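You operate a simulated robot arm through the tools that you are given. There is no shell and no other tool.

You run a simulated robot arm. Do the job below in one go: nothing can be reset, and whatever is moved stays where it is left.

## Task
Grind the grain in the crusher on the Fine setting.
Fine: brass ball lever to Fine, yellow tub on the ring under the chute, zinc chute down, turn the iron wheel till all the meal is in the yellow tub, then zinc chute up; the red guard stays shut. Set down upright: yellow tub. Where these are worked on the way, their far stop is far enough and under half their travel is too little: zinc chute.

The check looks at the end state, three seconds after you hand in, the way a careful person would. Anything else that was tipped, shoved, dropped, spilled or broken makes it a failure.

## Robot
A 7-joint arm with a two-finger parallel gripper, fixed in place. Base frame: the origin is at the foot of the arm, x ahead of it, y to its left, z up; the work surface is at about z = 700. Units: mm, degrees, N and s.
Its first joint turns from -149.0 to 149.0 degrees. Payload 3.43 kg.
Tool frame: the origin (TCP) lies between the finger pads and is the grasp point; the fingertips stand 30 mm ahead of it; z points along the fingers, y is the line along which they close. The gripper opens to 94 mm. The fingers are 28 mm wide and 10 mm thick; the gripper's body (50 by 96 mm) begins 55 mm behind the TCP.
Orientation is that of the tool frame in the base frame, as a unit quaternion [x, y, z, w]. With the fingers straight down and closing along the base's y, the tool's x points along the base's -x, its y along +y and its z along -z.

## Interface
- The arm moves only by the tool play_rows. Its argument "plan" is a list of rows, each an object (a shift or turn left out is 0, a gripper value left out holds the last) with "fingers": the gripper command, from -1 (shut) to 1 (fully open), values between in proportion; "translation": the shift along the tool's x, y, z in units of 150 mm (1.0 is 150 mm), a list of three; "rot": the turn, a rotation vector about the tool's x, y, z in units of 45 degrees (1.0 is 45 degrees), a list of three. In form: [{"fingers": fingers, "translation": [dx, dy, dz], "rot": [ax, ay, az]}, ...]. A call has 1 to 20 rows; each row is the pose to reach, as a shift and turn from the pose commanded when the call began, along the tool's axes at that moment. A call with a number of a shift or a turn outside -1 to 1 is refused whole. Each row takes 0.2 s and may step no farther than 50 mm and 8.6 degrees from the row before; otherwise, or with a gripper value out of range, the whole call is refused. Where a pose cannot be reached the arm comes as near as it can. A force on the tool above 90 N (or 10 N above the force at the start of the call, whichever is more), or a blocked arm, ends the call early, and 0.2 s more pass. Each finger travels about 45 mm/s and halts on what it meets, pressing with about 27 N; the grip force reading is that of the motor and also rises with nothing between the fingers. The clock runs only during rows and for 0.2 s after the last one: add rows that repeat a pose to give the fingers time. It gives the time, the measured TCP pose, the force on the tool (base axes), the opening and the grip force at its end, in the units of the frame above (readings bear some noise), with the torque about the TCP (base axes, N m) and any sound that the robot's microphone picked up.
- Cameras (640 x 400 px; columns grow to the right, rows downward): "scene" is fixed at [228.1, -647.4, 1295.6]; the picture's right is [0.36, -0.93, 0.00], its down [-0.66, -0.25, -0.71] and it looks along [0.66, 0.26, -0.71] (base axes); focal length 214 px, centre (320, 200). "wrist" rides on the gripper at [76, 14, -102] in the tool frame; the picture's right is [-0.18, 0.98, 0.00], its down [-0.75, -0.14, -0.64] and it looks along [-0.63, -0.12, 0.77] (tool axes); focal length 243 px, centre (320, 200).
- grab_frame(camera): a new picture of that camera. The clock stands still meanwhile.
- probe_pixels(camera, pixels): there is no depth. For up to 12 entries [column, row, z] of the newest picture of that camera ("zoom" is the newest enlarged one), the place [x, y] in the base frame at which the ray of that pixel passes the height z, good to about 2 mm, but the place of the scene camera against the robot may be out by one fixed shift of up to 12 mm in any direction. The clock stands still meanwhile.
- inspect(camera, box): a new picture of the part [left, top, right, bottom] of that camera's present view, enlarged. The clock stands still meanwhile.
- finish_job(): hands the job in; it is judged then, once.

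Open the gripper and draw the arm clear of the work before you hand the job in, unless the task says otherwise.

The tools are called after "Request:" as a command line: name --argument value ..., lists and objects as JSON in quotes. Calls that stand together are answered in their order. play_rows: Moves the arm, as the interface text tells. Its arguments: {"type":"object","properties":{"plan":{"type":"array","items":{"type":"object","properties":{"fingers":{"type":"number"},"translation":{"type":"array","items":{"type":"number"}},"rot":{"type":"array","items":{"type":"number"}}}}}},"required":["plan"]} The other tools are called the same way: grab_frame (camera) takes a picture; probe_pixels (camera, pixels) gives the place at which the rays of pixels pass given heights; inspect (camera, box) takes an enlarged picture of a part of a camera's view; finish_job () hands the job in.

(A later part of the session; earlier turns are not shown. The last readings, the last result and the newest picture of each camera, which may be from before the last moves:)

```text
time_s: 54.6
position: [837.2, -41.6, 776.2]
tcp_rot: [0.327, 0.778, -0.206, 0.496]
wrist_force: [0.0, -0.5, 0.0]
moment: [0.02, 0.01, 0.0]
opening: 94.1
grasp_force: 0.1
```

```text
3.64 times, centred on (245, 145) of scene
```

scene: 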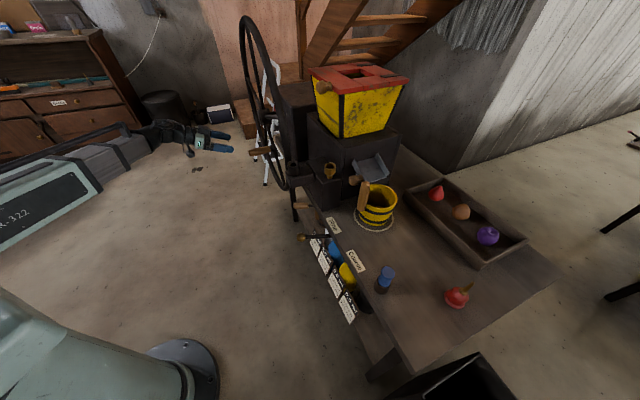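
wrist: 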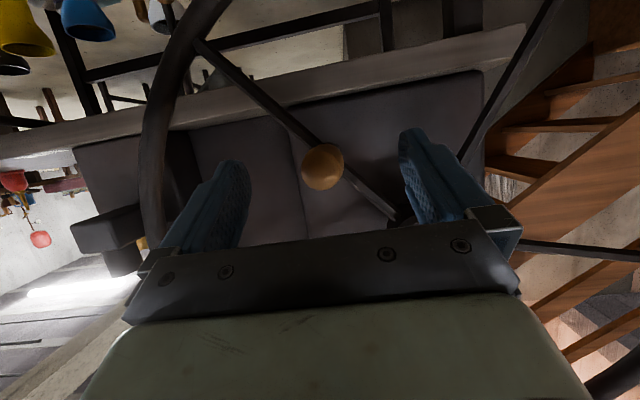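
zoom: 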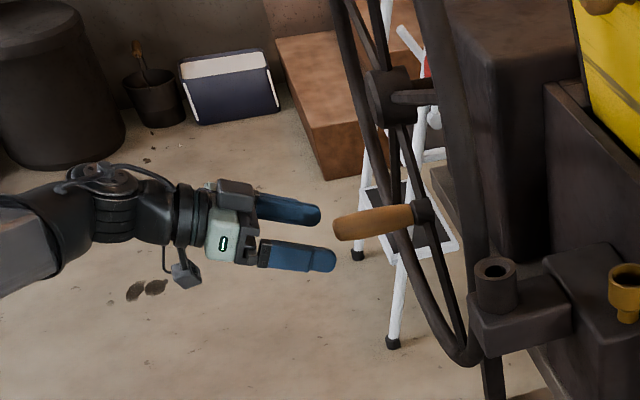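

The handle's end lies between the fingers at (322,165). I advance 67 mm along it so that the pads reach its middle.

Request:
play_rows --plan '[{"fingers": 1, "translation": [-0.055, 0.0, 0.135]}, {"translation": [-0.11, 0.001, 0.27]}, {"translation": [-0.17, 0.002, 0.413]}]'

Request:
grab_frame --camera "wrist"

Request:
inspect --camera "scene" --box '[180, 90, 310, 200]'

```text
time_s: 55.4
position: [885.2, -88.8, 772.3]
tcp_rot: [0.328, 0.778, -0.206, 0.495]
wrist_force: [-1.0, 0.1, -0.2]
moment: [0.0, 0.01, 0.0]
opening: 94.0
grasp_force: 0.0
```

```text
taken
```

wrist: 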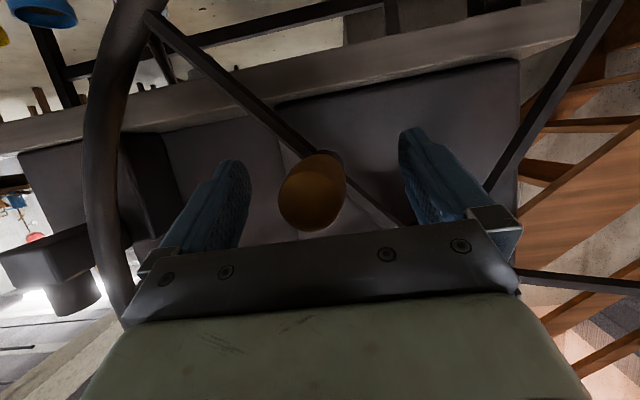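

```text
3.64 times, centred on (245, 145) of scene
```

zoom: 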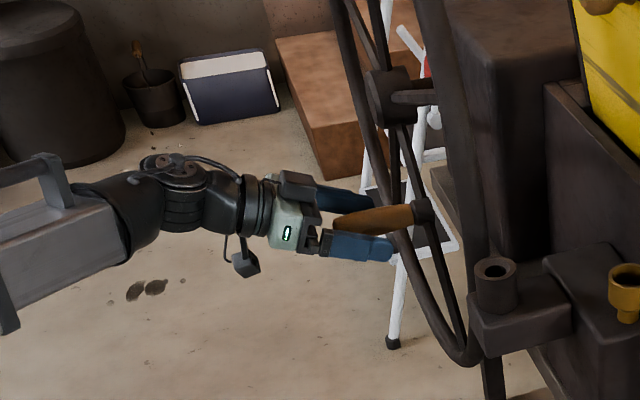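

The handle lies between the pads. I close the gripper on it, holding the pose.

Request:
play_rows --plan '[{"fingers": -1}, {"fingers": -1}, {"fingers": -1}, {"fingers": -1}, {"fingers": -1}, {"fingers": -1}]'

Request:
grab_frame --camera "wrist"

Request:
inspect --camera "scene" --box '[180, 90, 310, 200]'

```text
time_s: 56.8
position: [883.1, -88.6, 771.1]
tcp_rot: [0.329, 0.777, -0.207, 0.494]
wrist_force: [-10.5, -7.8, -16.7]
moment: [-0.22, -0.2, -0.13]
opening: 33.4
grasp_force: 45.4
```

```text
taken
```

wrist: 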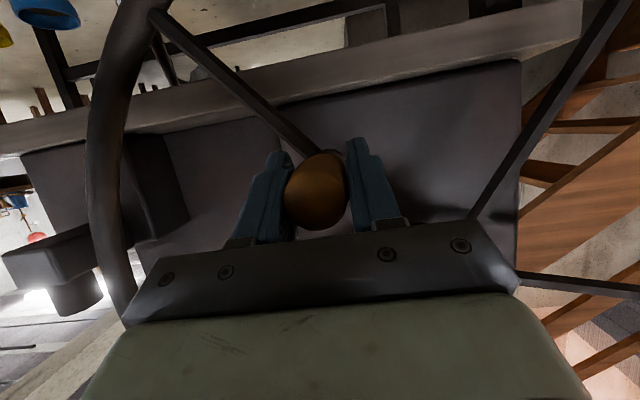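

```text
3.64 times, centred on (245, 145) of scene
```

zoom: 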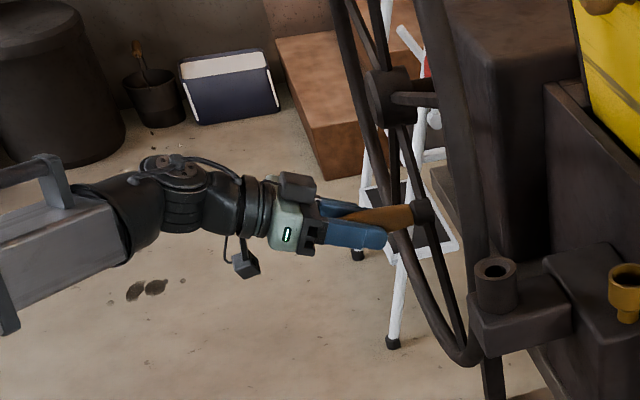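

The handle is gripped (33 mm, firm). I begin turning the wheel gently, from the lower near side through the bottom of the circle, and watch the forces.

Request:
play_rows --plan '[{"fingers": -1, "translation": [0.067, 0.1015, 0.0356]}, {"translation": [0.1206, 0.2132, 0.0653]}, {"translation": [0.159, 0.332, 0.0884]}, {"translation": [0.1816, 0.4564, 0.1043]}, {"translation": [0.188, 0.583, 0.1127]}]'

Request:
grab_frame --camera "wrist"

Request:
grab_frame --camera "scene"

```text
time_s: 58.0
position: [955.6, -17.2, 739.4]
tcp_rot: [0.321, 0.78, -0.198, 0.5]
wrist_force: [-1.5, 63.4, 2.3]
moment: [-0.27, -0.13, -0.26]
opening: 33.1
grasp_force: 45.6
```

```text
taken
```

wrist: 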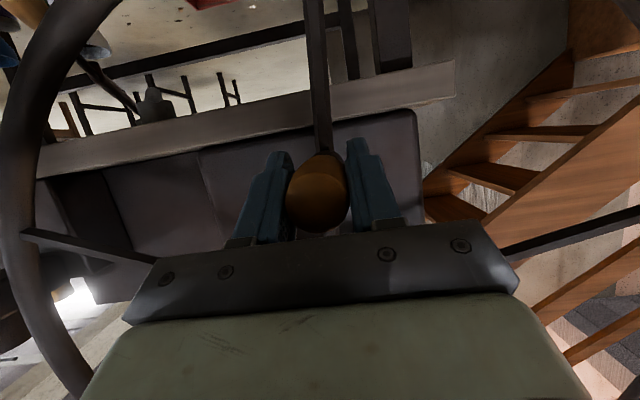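

```text
taken
```

scene: 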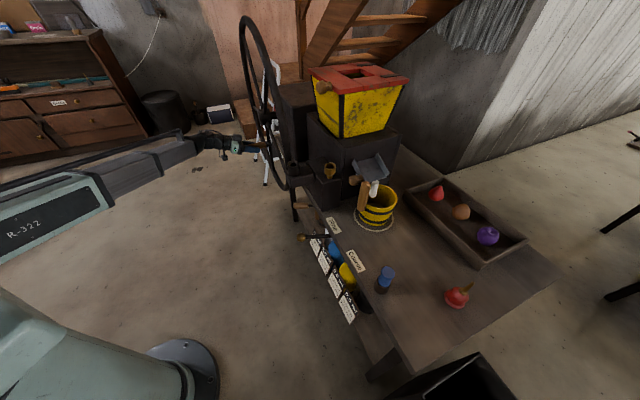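

The wheel turns and a white stream of meal falls from the chute into the tub at (375,188). I look closer at the stream and tub before going on.

Request:
inspect --camera "scene" --box '[325, 130, 435, 240]'

Request:
play_rows --plan '[{"fingers": -1}]'

Request:
inspect --camera "scene" --box '[325, 130, 435, 240]'

```text
3.64 times, centred on (380, 185) of scene
```

zoom: 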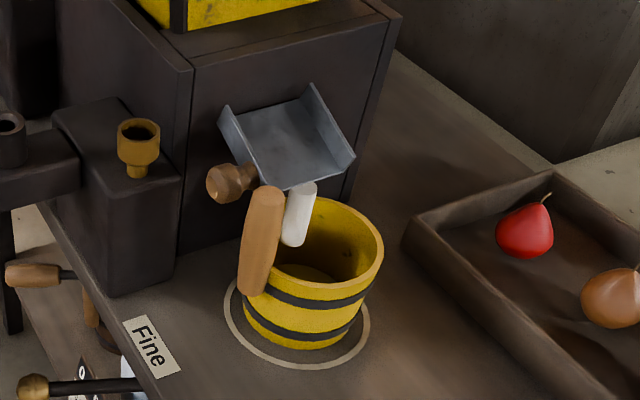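

```text
time_s: 58.4
position: [941.7, -33.6, 739.1]
tcp_rot: [0.333, 0.775, -0.212, 0.493]
wrist_force: [-51.7, 15.8, -0.4]
moment: [-0.49, -0.54, -0.92]
opening: 33.5
grasp_force: 45.1
```

```text
3.64 times, centred on (380, 185) of scene
```

zoom: 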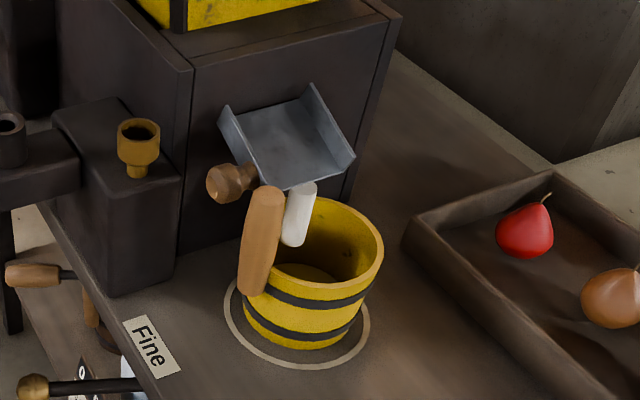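

The stream lands inside the tub. The readings show a steady push of about 47 N away from the wheel, so I back off 5 mm along the handle and go on through the next quarter with soft starts and stops.

Request:
play_rows --plan '[{"fingers": -1, "translation": [0.0135, 0.032, -0.03]}, {"translation": [0.0095, 0.095, -0.032]}, {"translation": [-0.004, 0.188, -0.038]}, {"translation": [-0.035, 0.309, -0.053]}, {"translation": [-0.088, 0.437, -0.0775]}, {"translation": [-0.159, 0.555, -0.11]}, {"translation": [-0.245, 0.659, -0.15]}, {"translation": [-0.345, 0.747, -0.197]}, {"translation": [-0.457, 0.817, -0.249]}, {"translation": [-0.563, 0.862, -0.298]}, {"translation": [-0.66, 0.887, -0.343]}, {"translation": [-0.73, 0.898, -0.376]}, {"translation": [-0.773, 0.9, -0.396]}, {"translation": [-0.801, 0.901, -0.409]}]'

Request:
grab_frame --camera "wrist"

Request:
inspect --camera "scene" --box '[325, 130, 435, 240]'

```text
time_s: 61.4
position: [1044.8, 72.6, 873.6]
tcp_rot: [0.324, 0.778, -0.203, 0.499]
wrist_force: [43.6, 20.2, 2.4]
moment: [0.11, 0.22, -0.54]
opening: 33.2
grasp_force: 45.1
```

```text
taken
```

wrist: 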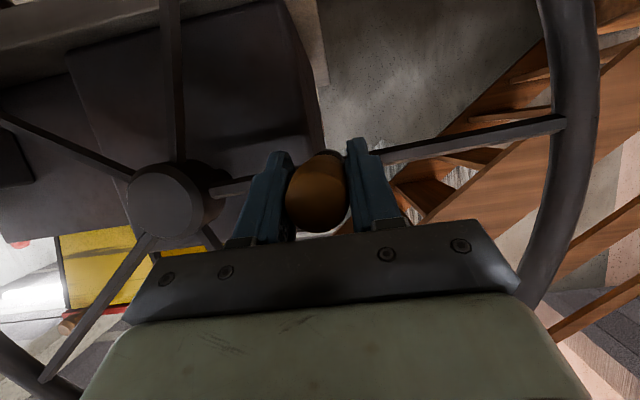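

```text
3.64 times, centred on (380, 185) of scene
```

zoom: 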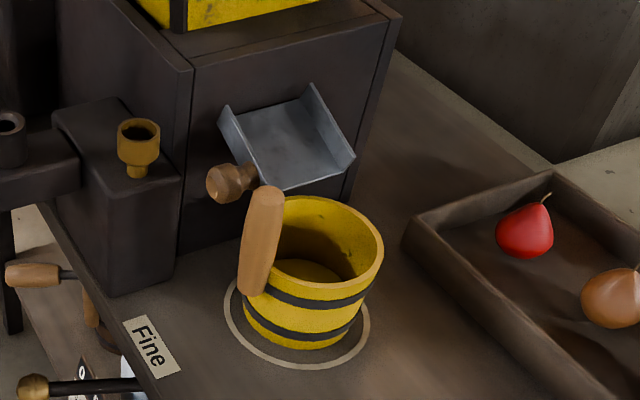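

A quarter turn is done; no stream shows at this moment. I look into the tub and the hopper opening for the remaining grain.

Request:
inspect --camera "scene" --box '[350, 170, 410, 240]'

Request:
inspect --camera "scene" --box '[305, 55, 415, 140]'

Request:
inspect --camera "scene" --box '[300, 220, 360, 330]'

```text
5.71 times, centred on (380, 205) of scene
```

zoom: 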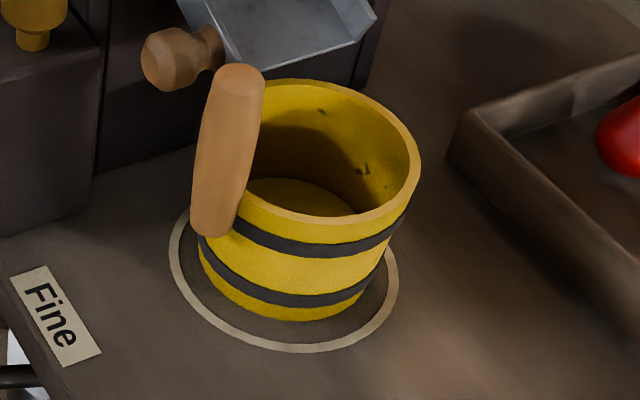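

```text
4.71 times, centred on (360, 98) of scene
```

zoom: 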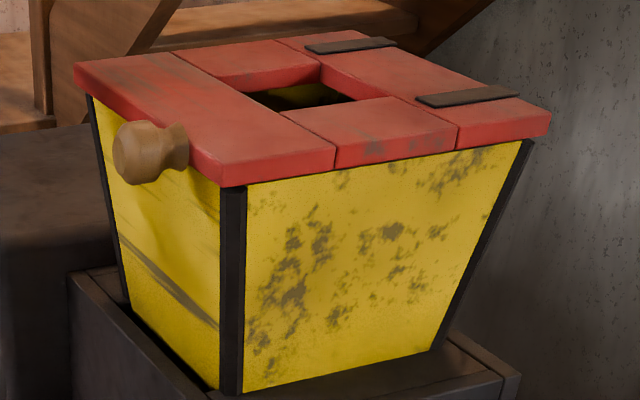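

```text
3.64 times, centred on (330, 275) of scene
```

zoom: 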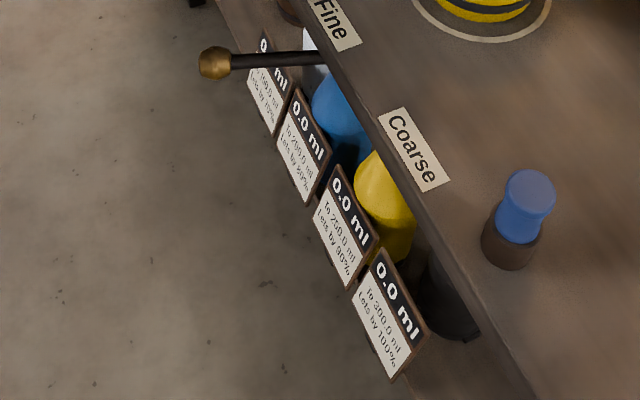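

Some meal seems to lie in the tub; the stream appears to run only while the wheel turns. I go on through the next quarter, up the far side to the top, with a 4 mm outward correction for the pull measured.

Request:
play_rows --plan '[{"fingers": -1, "translation": [-0.029, 0.026, -0.0135]}, {"translation": [-0.087, 0.0216, -0.0405]}, {"translation": [-0.173, 0.0066, -0.0806]}, {"translation": [-0.285, -0.0288, -0.1326]}, {"translation": [-0.404, -0.0887, -0.188]}, {"translation": [-0.513, -0.1683, -0.2386]}, {"translation": [-0.609, -0.2659, -0.2835]}, {"translation": [-0.691, -0.3788, -0.3213]}, {"translation": [-0.755, -0.5045, -0.3513]}, {"translation": [-0.797, -0.6243, -0.3707]}, {"translation": [-0.82, -0.7336, -0.3817]}, {"translation": [-0.83, -0.8131, -0.3861]}, {"translation": [-0.8325, -0.8612, -0.3874]}, {"translation": [-0.833, -0.8933, -0.3876]}]'

Request:
grab_frame --camera "wrist"

Request:
inspect --camera "scene" --box '[325, 130, 435, 240]'

```text
time_s: 64.4
position: [945.0, -29.0, 1018.7]
tcp_rot: [0.324, 0.775, -0.209, 0.5]
wrist_force: [-10.4, 1.8, 66.0]
moment: [-0.46, -0.48, 1.13]
opening: 33.0
grasp_force: 44.8
```

```text
taken
```

wrist: 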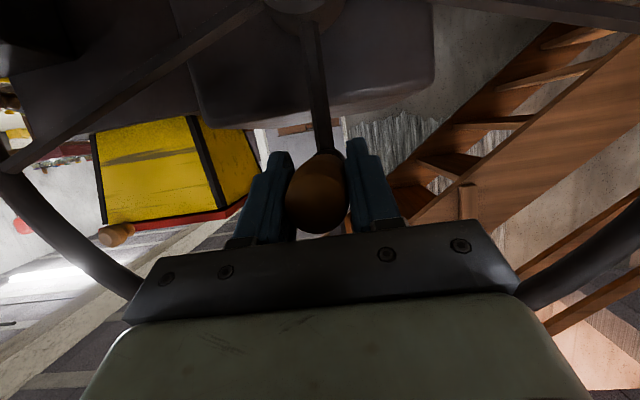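

```text
3.64 times, centred on (380, 185) of scene
```

zoom: 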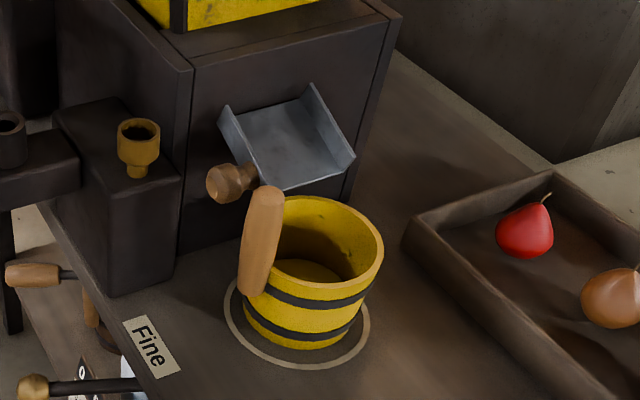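

The wheel is at the top; the pull of 66 N upward shows the true radius is nearer 141 mm. I correct for that and run the next quarter down the near side without slowing at the end, to see whether meal flows while turning.

Request:
play_rows --plan '[{"fingers": -1, "translation": [-0.0235, -0.023, -0.011]}, {"translation": [-0.0435, -0.088, -0.0202]}, {"translation": [-0.0296, -0.185, -0.0138]}, {"translation": [0.003, -0.311, 0.0014]}, {"translation": [0.0586, -0.446, 0.0272]}, {"translation": [0.1322, -0.569, 0.0615]}, {"translation": [0.2222, -0.678, 0.1034]}, {"translation": [0.3272, -0.769, 0.1522]}, {"translation": [0.4431, -0.842, 0.2062]}, {"translation": [0.5681, -0.894, 0.2643]}, {"translation": [0.6991, -0.923, 0.3253]}, {"translation": [0.8029, -0.93, 0.3736]}]'

Request:
inspect --camera "scene" --box '[325, 130, 435, 240]'

Request:
grab_frame --camera "wrist"

```text
time_s: 67.0
position: [845.0, -123.2, 875.0]
tcp_rot: [0.331, 0.779, -0.206, 0.491]
wrist_force: [-3.7, -23.9, -21.7]
moment: [0.34, 0.33, 0.53]
opening: 31.8
grasp_force: 44.8
```

```text
3.64 times, centred on (380, 185) of scene
```

zoom: 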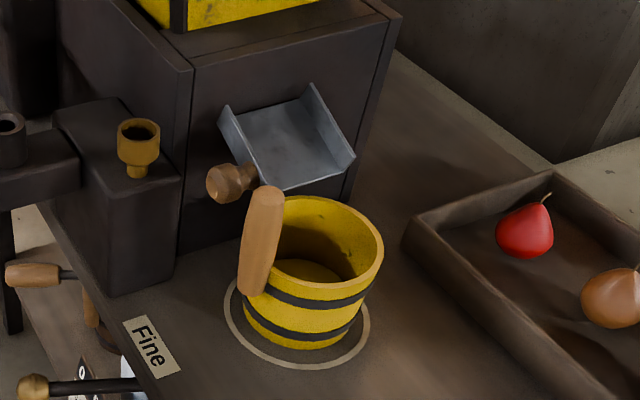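

```text
taken
```

wrist: 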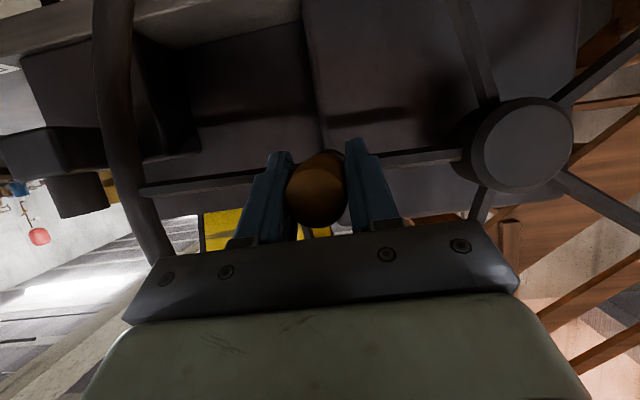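

No stream at this stop either. I bring the handle on through the lower near quarter to the bottom, where the stream was seen before, and look again at once.

Request:
play_rows --plan '[{"fingers": -1, "translation": [0.0297, -0.0128, 0.0138]}, {"translation": [0.0889, -0.0082, 0.0414]}, {"translation": [0.1769, 0.0073, 0.0823]}, {"translation": [0.291, 0.0435, 0.1354]}, {"translation": [0.4126, 0.1049, 0.192]}, {"translation": [0.524, 0.1867, 0.2438]}, {"translation": [0.6224, 0.2866, 0.2896]}, {"translation": [0.7055, 0.4025, 0.3283]}, {"translation": [0.7713, 0.5313, 0.3589]}, {"translation": [0.8181, 0.67, 0.3807]}, {"translation": [0.8446, 0.815, 0.393]}, {"translation": [0.851, 0.93, 0.396]}]'

Request:
inspect --camera "scene" --box '[325, 130, 435, 240]'

Request:
grab_frame --camera "wrist"

```text
time_s: 69.6
position: [948.5, -21.3, 739.0]
tcp_rot: [0.326, 0.778, -0.203, 0.498]
wrist_force: [-13.4, 41.1, 14.2]
moment: [-0.15, -0.08, -0.18]
opening: 31.9
grasp_force: 44.8
```

```text
3.64 times, centred on (380, 185) of scene
```

zoom: 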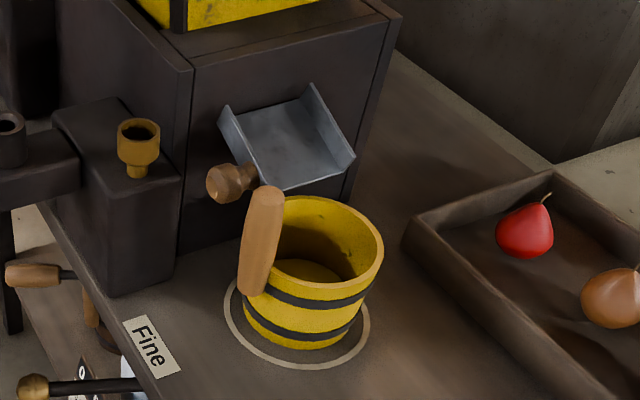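

```text
taken
```

wrist: 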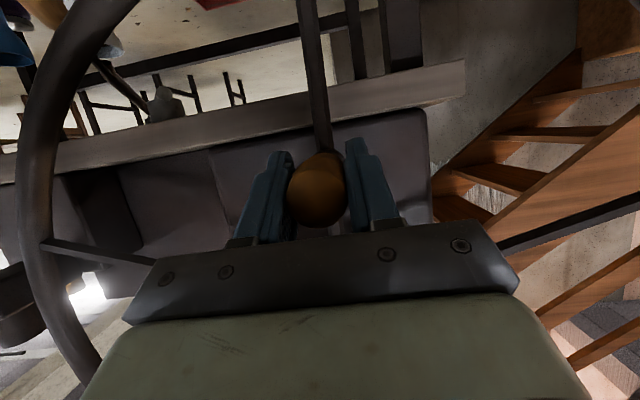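

A full turn more gave no stream, so the grain may be used up. I look closely at the tub's inside from the scene camera.

Request:
inspect --camera "scene" --box '[358, 180, 402, 215]'

Request:
inspect --camera "scene" --box '[335, 60, 390, 95]'

```text
11.43 times, centred on (380, 198) of scene
```

zoom: 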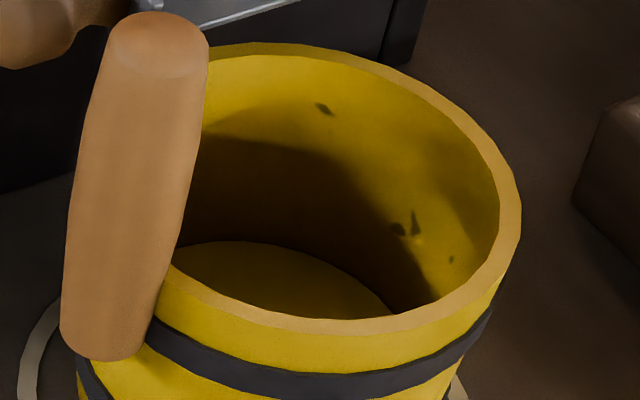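

```text
11.43 times, centred on (362, 78) of scene
```

zoom: 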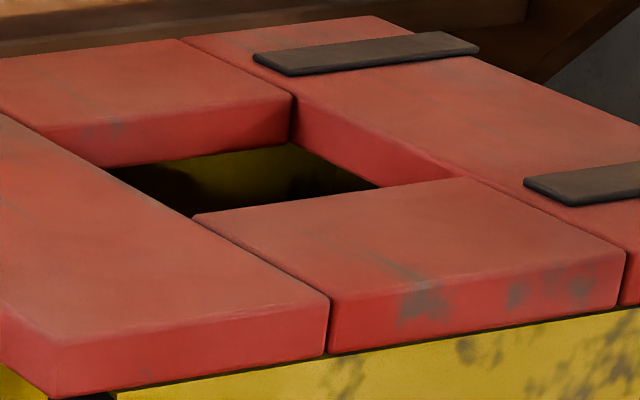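

A pale disc lies in the tub at about z 725, which may be meal, but I need a better look. The handle is at the bottom, at rest, so I release it and draw straight back off it.

Request:
play_rows --plan '[{"fingers": 1}, {"fingers": 1}, {"fingers": 1}, {"fingers": 1}, {"fingers": 1, "translation": [0.07, 0.007, -0.15]}, {"translation": [0.16, 0.015, -0.35]}, {"translation": [0.25, 0.024, -0.55]}, {"translation": [0.32, 0.03, -0.7]}]'

Request:
grab_frame --camera "wrist"

Request:
grab_frame --camera "scene"

```text
time_s: 71.4
position: [868.9, 60.6, 741.1]
tcp_rot: [0.327, 0.778, -0.206, 0.495]
wrist_force: [0.6, -0.2, 0.5]
moment: [0.0, -0.02, 0.01]
opening: 94.1
grasp_force: 0.1
```

```text
taken
```

wrist: 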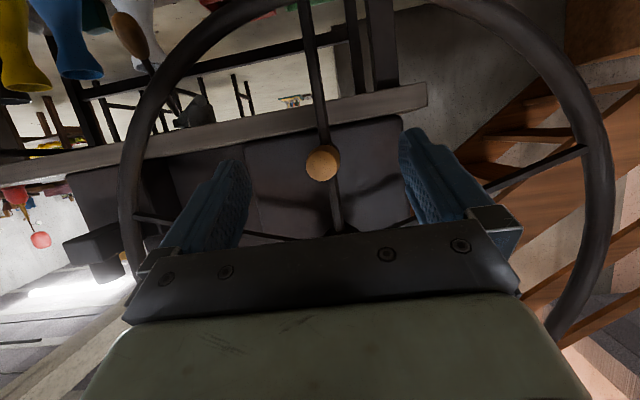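

```text
taken
```

scene: 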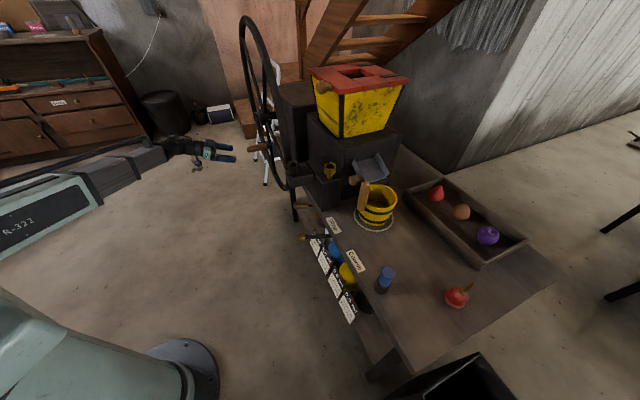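

The wheel stays with its handle at the bottom. I raise the arm and set the tool upright again so the wrist camera can look into the hopper and the tub.

Request:
play_rows --plan '[{"fingers": 1, "translation": [-0.112, 0.002, -0.101], "rot": [0, 0.167, 0]}, {"translation": [-0.224, 0.003, -0.202], "rot": [0, 0.333, 0]}, {"translation": [-0.336, 0.005, -0.303], "rot": [0, 0.5, 0]}, {"translation": [-0.448, 0.007, -0.405], "rot": [0, 0.667, 0]}, {"translation": [-0.56, 0.008, -0.506], "rot": [0, 0.833, 0]}, {"translation": [-0.672, 0.01, -0.607], "rot": [0, 1.0, 0]}]'

Request:
play_rows --plan '[{"fingers": 1, "translation": [-0.08, 0, -0.22], "rot": [0, 0.111, 0]}, {"translation": [-0.16, 0, -0.44], "rot": [0, 0.222, 0]}, {"translation": [-0.24, 0, -0.66], "rot": [0, 0.333, 0]}, {"translation": [-0.319, 0, -0.877], "rot": [0, 0.444, 0]}]'

Request:
grab_frame --camera "wrist"

```text
time_s: 72.8
position: [840.6, 89.6, 870.0]
tcp_rot: [0.382, 0.908, -0.065, 0.159]
wrist_force: [-0.4, -0.1, 0.2]
moment: [-0.01, 0.01, 0.03]
opening: 94.1
grasp_force: 0.1
```

```text
time_s: 73.8
position: [841.6, 88.4, 1008.8]
tcp_rot: [0.387, 0.922, 0.001, -0.001]
wrist_force: [0.3, 0.0, -0.1]
moment: [0.03, -0.01, -0.01]
opening: 94.2
grasp_force: 0.0
```

```text
taken
```

wrist: 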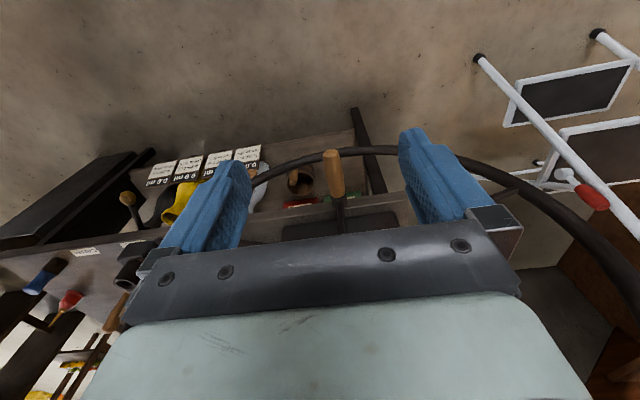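

The tool is upright at (841,88,1009). I travel back to the front of the crusher in steps, turning the tool so its camera faces the crusher's front and the tub.

Request:
play_rows --plan '[{"fingers": 1, "translation": [-0.03, -0.2, -0.05]}, {"translation": [-0.06, -0.4, -0.1]}, {"translation": [-0.1, -0.6, -0.15]}, {"translation": [-0.13, -0.8, -0.2]}, {"translation": [-0.16, -1.0, -0.25]}]'

Request:
play_rows --plan '[{"fingers": 1, "translation": [-0.027, -0.15, -0.033], "rot": [0, 0, -0.167]}, {"translation": [-0.053, -0.3, -0.067], "rot": [0, 0, -0.333]}, {"translation": [-0.08, -0.45, -0.1], "rot": [0, 0, -0.5]}, {"translation": [-0.107, -0.6, -0.133], "rot": [0, 0, -0.667]}, {"translation": [-0.133, -0.75, -0.167], "rot": [0, 0, -0.833]}, {"translation": [-0.16, -0.9, -0.2], "rot": [0, 0, -1.0]}]'

Request:
play_rows --plan '[{"fingers": 1, "translation": [0.02, -0.155, 0], "rot": [0, 0, -0.167]}, {"translation": [0.044, -0.31, 0], "rot": [0, 0, -0.333]}, {"translation": [0.067, -0.467, 0], "rot": [0, 0, -0.5]}, {"translation": [0.089, -0.622, 0], "rot": [0, 0, -0.667]}, {"translation": [0.111, -0.778, 0], "rot": [0, 0, -0.833]}, {"translation": [0.133, -0.933, 0], "rot": [0, 0, -1.0]}]'

Request:
play_rows --plan '[{"fingers": 1, "translation": [0.143, -0.187, 0]}, {"translation": [0.287, -0.373, 0]}, {"translation": [0.43, -0.56, 0]}, {"translation": [0.573, -0.747, 0]}]'

Request:
play_rows --plan '[{"fingers": 1, "translation": [0.155, -0.175, 0]}, {"translation": [0.31, -0.35, 0]}, {"translation": [0.465, -0.525, 0]}, {"translation": [0.62, -0.7, 0]}]'

Request:
grab_frame --camera "wrist"

```text
time_s: 75.0
position: [749.1, -35.3, 1044.5]
tcp_rot: [0.386, 0.922, 0.002, 0.001]
wrist_force: [0.0, 0.3, 0.6]
moment: [-0.03, -0.01, -0.01]
opening: 94.1
grasp_force: 0.1
```

```text
time_s: 76.4
position: [670.9, -144.6, 1076.1]
tcp_rot: [0.003, 1.0, 0.002, 0.001]
wrist_force: [0.2, 0.4, 0.3]
moment: [0.0, 0.04, -0.02]
opening: 93.9
grasp_force: 0.1
```

```text
time_s: 77.8
position: [650.9, -284.6, 1074.9]
tcp_rot: [-0.38, 0.925, 0.0, 0.001]
wrist_force: [0.6, 0.5, -0.6]
moment: [-0.02, -0.05, 0.01]
opening: 94.0
grasp_force: 0.1
```

```text
time_s: 78.8
position: [665.2, -428.8, 1078.1]
tcp_rot: [-0.379, 0.926, 0.001, 0.001]
wrist_force: [-0.4, -0.6, -0.2]
moment: [-0.02, -0.01, 0.01]
opening: 93.9
grasp_force: 0.0
```

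```text
time_s: 79.8
position: [674.9, -565.3, 1075.3]
tcp_rot: [-0.378, 0.926, 0.001, 0.002]
wrist_force: [0.8, 0.6, -0.4]
moment: [-0.05, 0.01, 0.02]
opening: 94.2
grasp_force: 0.1
```

```text
taken
```

wrist: 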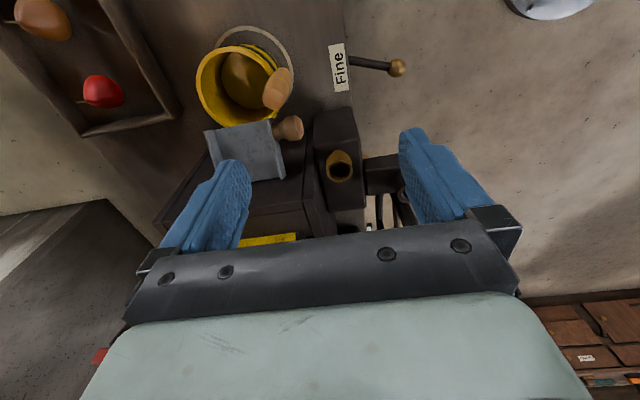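

The tub's inside is visible at (245,80). I enlarge it and the chute.

Request:
inspect --camera "wrist" --box '[185, 25, 315, 195]'

Request:
inspect --camera "wrist" --box '[190, 35, 300, 130]'

```text
2.35 times, centred on (250, 110) of wrist
```

zoom: 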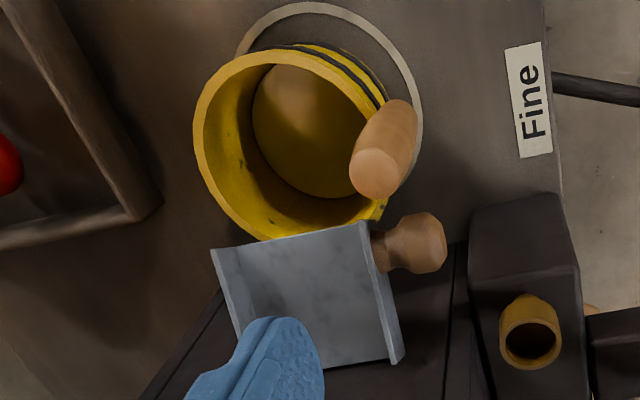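

```text
4.21 times, centred on (245, 82) of wrist
```

zoom: 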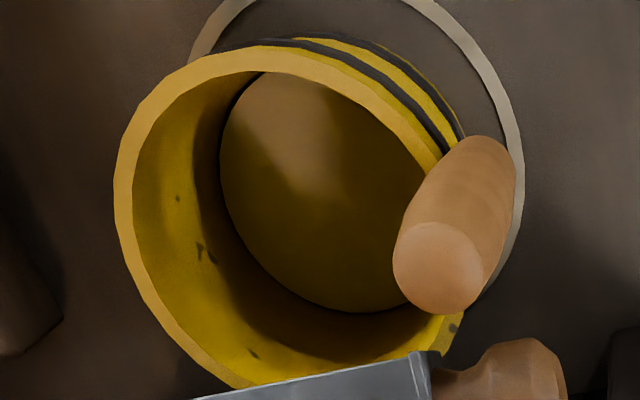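

The tub now holds a flat, sharp-edged, beige disc that was not there before, which looks like meal. I probe its edge at several heights to find its level.

Request:
probe_pixels --camera "zoom" --pixels '[[219, 165, 705], [350, 312, 705], [262, 73, 705], [262, 272, 705], [219, 165, 725], [350, 312, 725], [262, 73, 725], [262, 272, 725], [219, 165, 740], [350, 312, 740], [262, 73, 740], [262, 272, 740]]'

Request:
probe_pixels --camera "zoom" --pixels '[[115, 180, 797], [235, 387, 797], [135, 110, 797], [200, 62, 797], [150, 300, 797], [190, 190, 797]]'

```text
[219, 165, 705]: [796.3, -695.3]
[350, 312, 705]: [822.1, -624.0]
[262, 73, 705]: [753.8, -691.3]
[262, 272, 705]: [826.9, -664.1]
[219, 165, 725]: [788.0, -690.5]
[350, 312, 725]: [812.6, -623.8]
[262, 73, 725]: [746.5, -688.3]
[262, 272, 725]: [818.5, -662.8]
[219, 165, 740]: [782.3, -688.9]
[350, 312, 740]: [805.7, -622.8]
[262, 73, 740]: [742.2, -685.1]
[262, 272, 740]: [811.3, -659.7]
```

```text
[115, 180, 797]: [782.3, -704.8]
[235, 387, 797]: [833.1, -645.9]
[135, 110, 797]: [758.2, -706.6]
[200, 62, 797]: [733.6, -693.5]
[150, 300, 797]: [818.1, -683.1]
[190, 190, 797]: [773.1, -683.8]
```

The disc is concentric with the tub at z about 725 with a 48 mm radius, so it is a layer of meal. To see if grain remains, I rise to look down into the hopper through the guard's opening.

Request:
play_rows --plan '[{"fingers": 1, "translation": [0, 0, -0.25]}, {"translation": [0, 0, -0.5]}, {"translation": [0, 0, -0.75]}, {"translation": [0, 0, -1.0]}]'

Request:
play_rows --plan '[{"fingers": 1, "translation": [-0.1, 0, -0.2]}, {"translation": [-0.2, 0, -0.4]}, {"translation": [-0.3, 0, -0.6]}]'

Request:
grab_frame --camera "wrist"

Request:
grab_frame --camera "scene"

```text
time_s: 80.8
position: [678.9, -567.2, 1212.3]
tcp_rot: [-0.378, 0.926, -0.006, 0.005]
wrist_force: [-0.5, 0.3, -0.4]
moment: [0.04, -0.01, 0.02]
opening: 94.1
grasp_force: 0.0
out of reach, approached as far as the arm can: row 4
```

```text
time_s: 81.6
position: [726.6, -551.0, 1269.2]
tcp_rot: [-0.378, 0.925, -0.025, 0.017]
wrist_force: [1.1, 0.0, -0.3]
moment: [0.05, 0.05, 0.02]
opening: 94.2
grasp_force: 0.1
out of reach, approached as far as the arm can: row 1, 2, 3
```

```text
taken
```

wrist: 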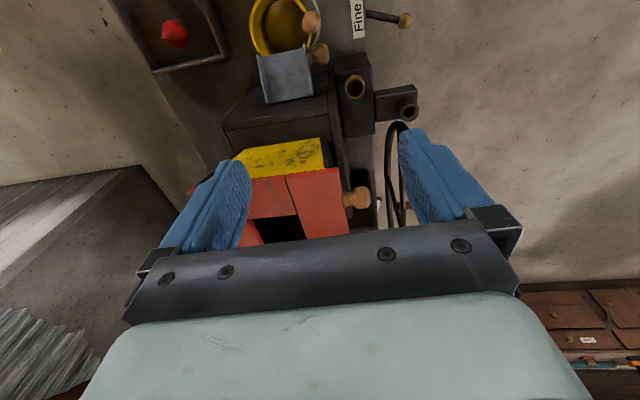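

```text
taken
```

scene: 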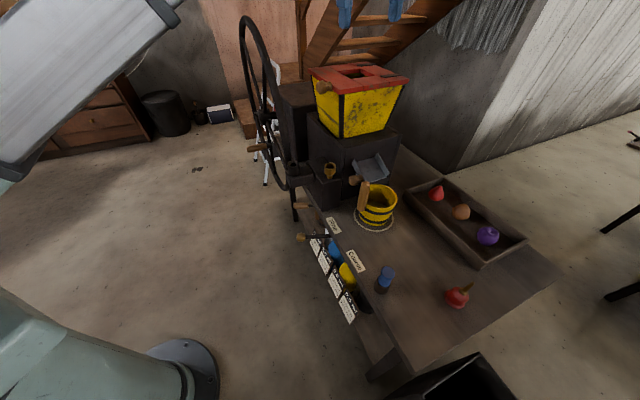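

The guard's opening is at (280,228). I tilt the camera a little further to see into it.

Request:
play_rows --plan '[{"fingers": 1, "rot": [0, -0.17, 0]}, {"rot": [0, -0.34, 0]}, {"rot": [0, -0.45, 0]}]'

Request:
grab_frame --camera "wrist"

Request:
inspect --camera "wrist" --box '[220, 100, 380, 240]'

```text
time_s: 82.4
position: [725.5, -549.4, 1269.9]
tcp_rot: [-0.376, 0.908, 0.042, 0.179]
wrist_force: [0.1, 0.3, 0.1]
moment: [0.02, 0.0, 0.01]
opening: 94.2
grasp_force: 0.1
```

```text
taken
```

wrist: 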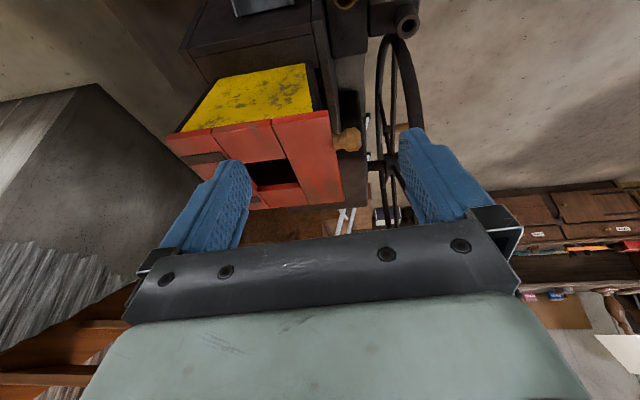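

```text
2.86 times, centred on (300, 170) of wrist
```

zoom: 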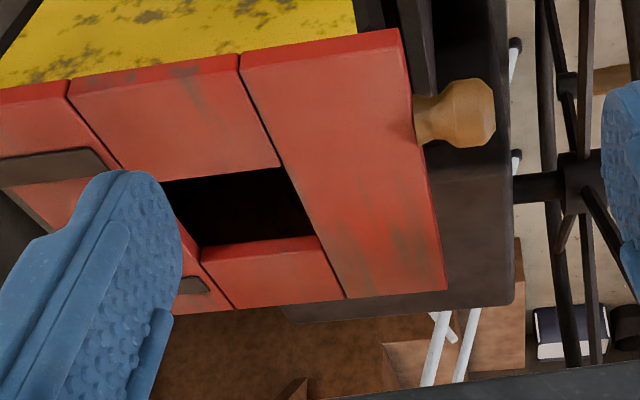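

The opening looks dark; I enlarge it strongly to look for grain.

Request:
inspect --camera "wrist" --box '[255, 155, 305, 190]'

Request:
inspect --camera "scene" --box '[230, 50, 430, 175]'

```text
11.43 times, centred on (280, 172) of wrist
```

zoom: 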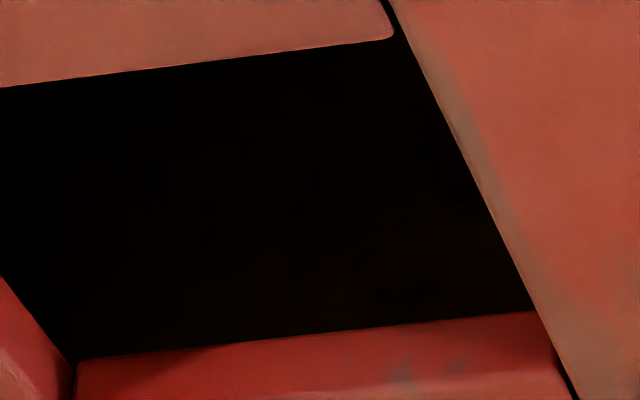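

```text
3.20 times, centred on (330, 112) of scene
```

zoom: 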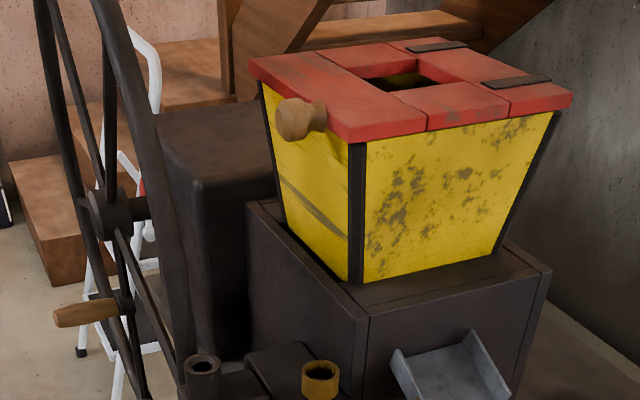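

The hopper looks empty, but I want to compare the tub's inside with the picture taken from above it before grinding. I level the tool and return to that same viewing pose at about (725,-600,935).

Request:
play_rows --plan '[{"fingers": 1, "rot": [0, 0.15, 0]}, {"rot": [0, 0.3, 0]}, {"rot": [0, 0.4, 0]}]'

Request:
play_rows --plan '[{"fingers": 1, "translation": [0.06, -0.06, 0.25]}, {"translation": [0.12, -0.12, 0.5]}, {"translation": [0.18, -0.18, 0.75]}, {"translation": [0.24, -0.24, 1.0]}]'

```text
time_s: 83.2
position: [724.6, -550.2, 1270.9]
tcp_rot: [-0.378, 0.925, -0.018, 0.034]
wrist_force: [1.2, 0.2, -0.1]
moment: [-0.01, 0.01, -0.01]
opening: 94.2
grasp_force: 0.0
```

```text
time_s: 84.2
position: [736.2, -601.7, 1121.9]
tcp_rot: [-0.378, 0.925, -0.018, 0.034]
wrist_force: [-0.6, 0.2, 0.4]
moment: [0.0, -0.04, 0.03]
opening: 94.2
grasp_force: 0.0
```

The tool is tilted by about 4°; I correct that and descend towards the earlier viewing pose.

Request:
play_rows --plan '[{"fingers": 1, "translation": [0.022, 0.029, 0.23], "rot": [-0.068, 0.069, 0]}, {"translation": [0.045, 0.058, 0.46], "rot": [-0.068, 0.069, 0]}, {"translation": [0.067, 0.087, 0.69], "rot": [-0.068, 0.069, 0]}, {"translation": [0.089, 0.116, 0.925], "rot": [-0.068, 0.069, 0]}]'

Request:
grab_frame --camera "wrist"

Request:
inspect --camera "scene" --box '[300, 100, 440, 230]'

```text
time_s: 85.2
position: [722.4, -602.0, 979.4]
tcp_rot: [-0.379, 0.926, -0.002, -0.001]
wrist_force: [-0.4, 0.2, 0.6]
moment: [-0.01, 0.0, -0.04]
opening: 94.1
grasp_force: 0.1
```

```text
taken
```

wrist: 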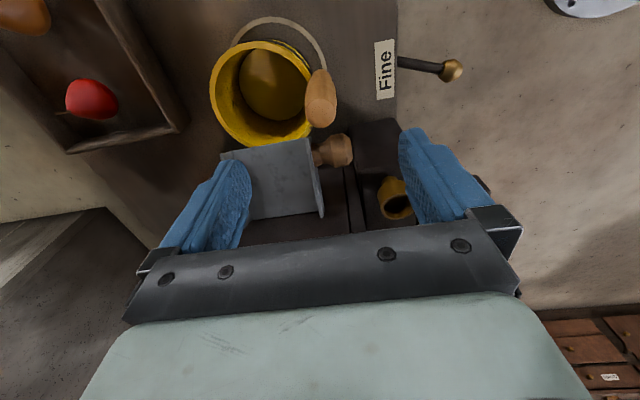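

```text
3.08 times, centred on (370, 165) of scene
```

zoom: 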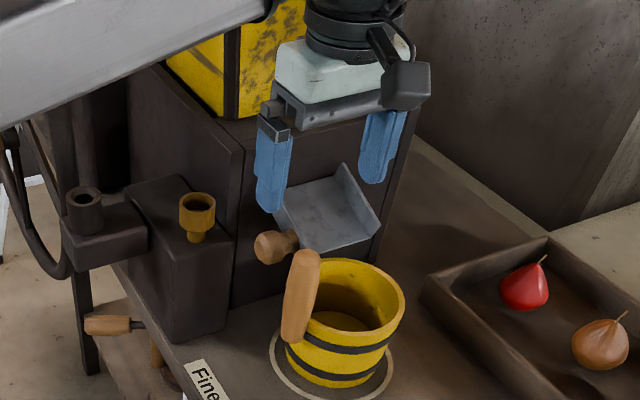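

The tub's inside now shows a distinct tan disc at (275,85). I enlarge it from here.

Request:
inspect --camera "wrist" --box '[200, 20, 350, 160]'

```text
2.86 times, centred on (275, 90) of wrist
```

zoom: 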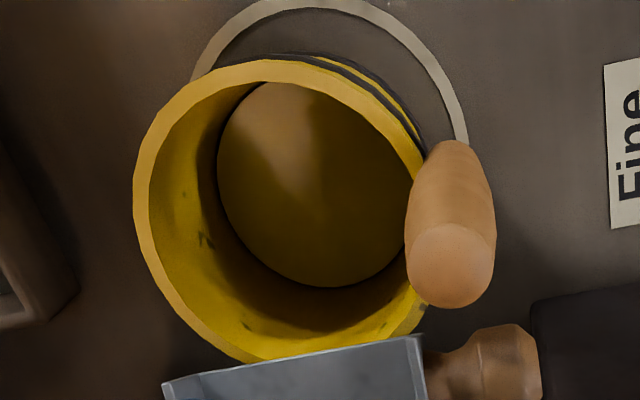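

The floor spots seen earlier inside the tub are now covered by a smooth tan layer, and its level did not change over the last three quarters of a turn, so all the meal is in the tub. Next I raise the chute: I first move up and back from here towards the staging point beside the knob.

Request:
play_rows --plan '[{"fingers": 1, "translation": [-0.075, 0.21, -0.14]}, {"translation": [-0.15, 0.42, -0.14]}, {"translation": [-0.225, 0.63, -0.14]}, {"translation": [-0.3, 0.847, -0.14]}]'

Request:
play_rows --plan '[{"fingers": 0.35, "rot": [0.167, 0, 0]}, {"rot": [0.333, 0, 0]}, {"rot": [0.5, 0, 0]}, {"rot": [0.667, 0, 0]}, {"rot": [0.833, 0, 0]}, {"rot": [1.0, 0, 0]}]'

Request:
play_rows --plan '[{"fingers": 0.35, "rot": [0.167, 0, 0]}, {"rot": [0.333, 0, 0]}, {"rot": [0.5, 0, 0]}, {"rot": [0.667, 0, 0]}, {"rot": [0.78, 0, 0]}]'

Request:
grab_frame --camera "wrist"

Request:
grab_frame --camera "scene"

```text
time_s: 86.2
position: [665.3, -477.3, 1002.4]
tcp_rot: [-0.378, 0.926, -0.003, -0.001]
wrist_force: [0.3, -0.2, -1.0]
moment: [-0.02, -0.01, 0.01]
opening: 94.0
grasp_force: 0.1
```

```text
time_s: 87.6
position: [667.7, -476.3, 1003.0]
tcp_rot: [-0.35, 0.854, -0.357, 0.145]
wrist_force: [-0.5, 0.6, 0.2]
moment: [0.01, -0.02, 0.01]
opening: 63.2
grasp_force: 0.1
```

```text
time_s: 88.8
position: [668.5, -475.8, 1002.9]
tcp_rot: [-0.29, 0.706, -0.598, 0.243]
wrist_force: [0.7, 0.7, 0.0]
moment: [-0.01, 0.06, 0.0]
opening: 63.8
grasp_force: 0.1
```

```text
taken
```

wrist: 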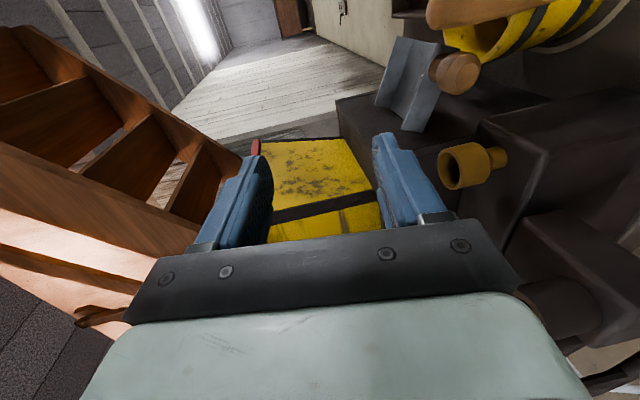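

```text
taken
```

scene: 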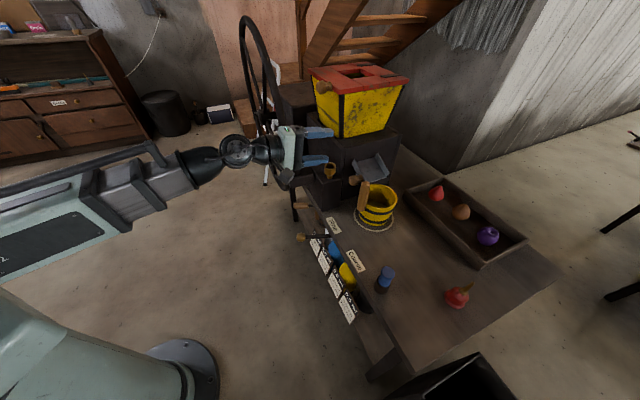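

Two views agree on the knob at (747,-560,858). I descend to the level of the knob, 100 mm back along the tool axis.

Request:
play_rows --plan '[{"fingers": 0.35, "translation": [0.005, 0.21, 0.033]}, {"translation": [0.009, 0.42, 0.066]}, {"translation": [0.014, 0.63, 0.1]}, {"translation": [0.018, 0.823, 0.131]}]'

Request:
grab_frame --camera "wrist"

```text
time_s: 89.8
position: [666.6, -478.6, 876.1]
tcp_rot: [-0.291, 0.706, -0.598, 0.243]
wrist_force: [-0.2, 0.6, 0.3]
moment: [-0.01, -0.01, 0.0]
opening: 63.4
grasp_force: 0.0
```

```text
taken
```

wrist: 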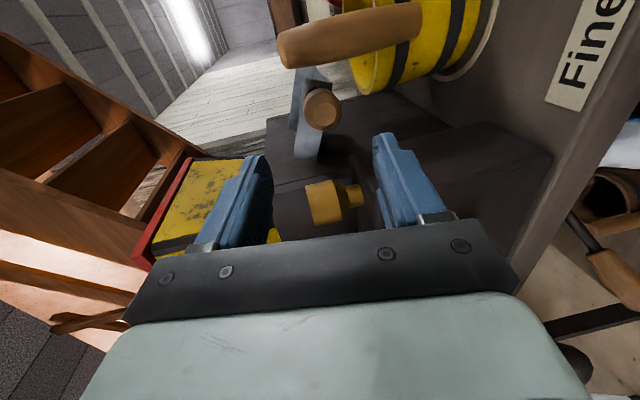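

The knob is straight ahead at (322,108). I advance 98 mm along the tool axis so the fingers go above and below it.

Request:
play_rows --plan '[{"fingers": 0.35, "translation": [0, -0.003, 0.2]}, {"translation": [0, -0.006, 0.4]}, {"translation": [0, -0.009, 0.55]}, {"translation": [0, -0.009, 0.653]}]'

Request:
inspect --camera "wrist" --box '[200, 100, 460, 250]'

Request:
inspect --camera "scene" --box '[290, 100, 410, 210]'

```text
time_s: 90.8
position: [731.8, -546.4, 860.3]
tcp_rot: [-0.29, 0.707, -0.598, 0.243]
wrist_force: [-0.2, -0.4, -0.5]
moment: [-0.02, 0.02, 0.03]
opening: 63.6
grasp_force: 0.0
```

```text
2.46 times, centred on (330, 175) of wrist
```

zoom: 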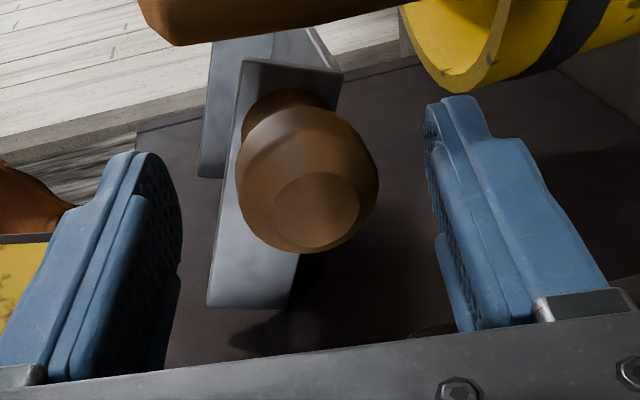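

```text
3.64 times, centred on (350, 155) of scene
```

zoom: 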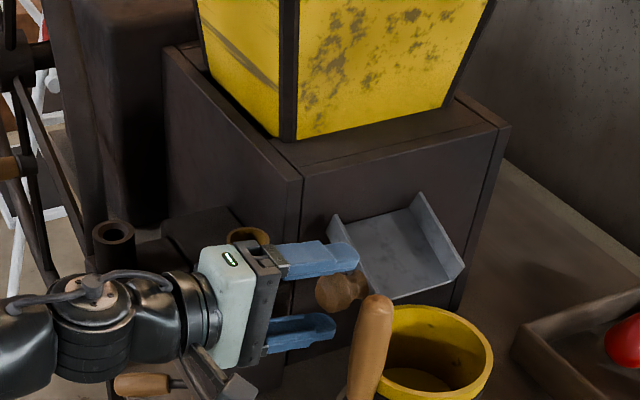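

The knob is centred between the pads. I narrow the fingers to about 42 mm and lift it along the arc, first about two thirds of the way.

Request:
play_rows --plan '[{"fingers": -0.1}, {"fingers": -0.1}, {"fingers": -0.1, "translation": [0.004, -0.08, -0.013]}, {"translation": [0.008, -0.1615, -0.027]}, {"translation": [-0.004, -0.22, -0.037]}, {"translation": [-0.019, -0.279, -0.046]}, {"translation": [-0.047, -0.332, -0.054]}, {"translation": [-0.0745, -0.385, -0.0615]}]'

Request:
inspect --camera "wrist" --box '[200, 100, 460, 250]'

Request:
inspect --camera "scene" --box '[290, 100, 410, 210]'

```text
time_s: 92.6
position: [740.7, -539.9, 919.3]
tcp_rot: [-0.292, 0.706, -0.598, 0.243]
wrist_force: [-0.8, -0.3, -1.6]
moment: [0.02, -0.01, 0.03]
opening: 43.1
grasp_force: 0.9
```

```text
2.46 times, centred on (330, 175) of wrist
```

zoom: 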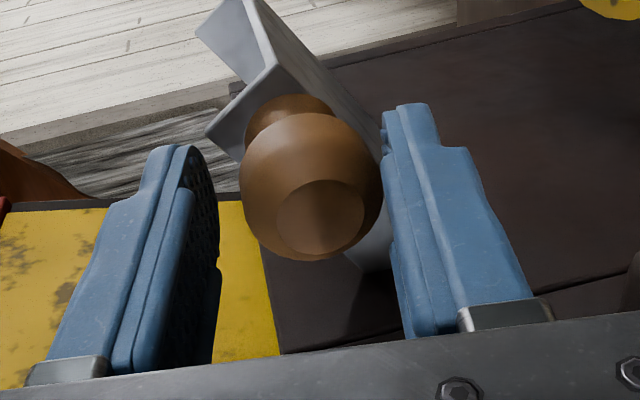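

```text
3.64 times, centred on (350, 155) of scene
```

zoom: 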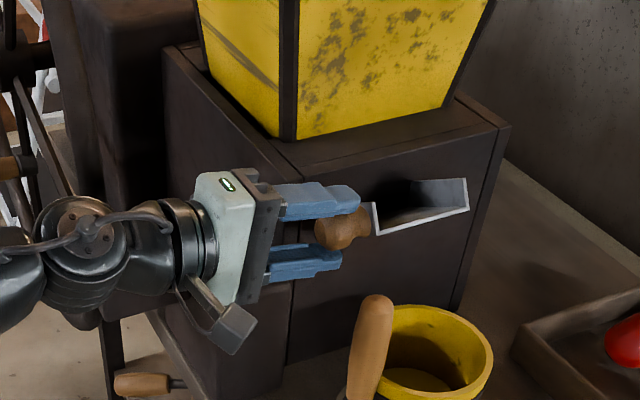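

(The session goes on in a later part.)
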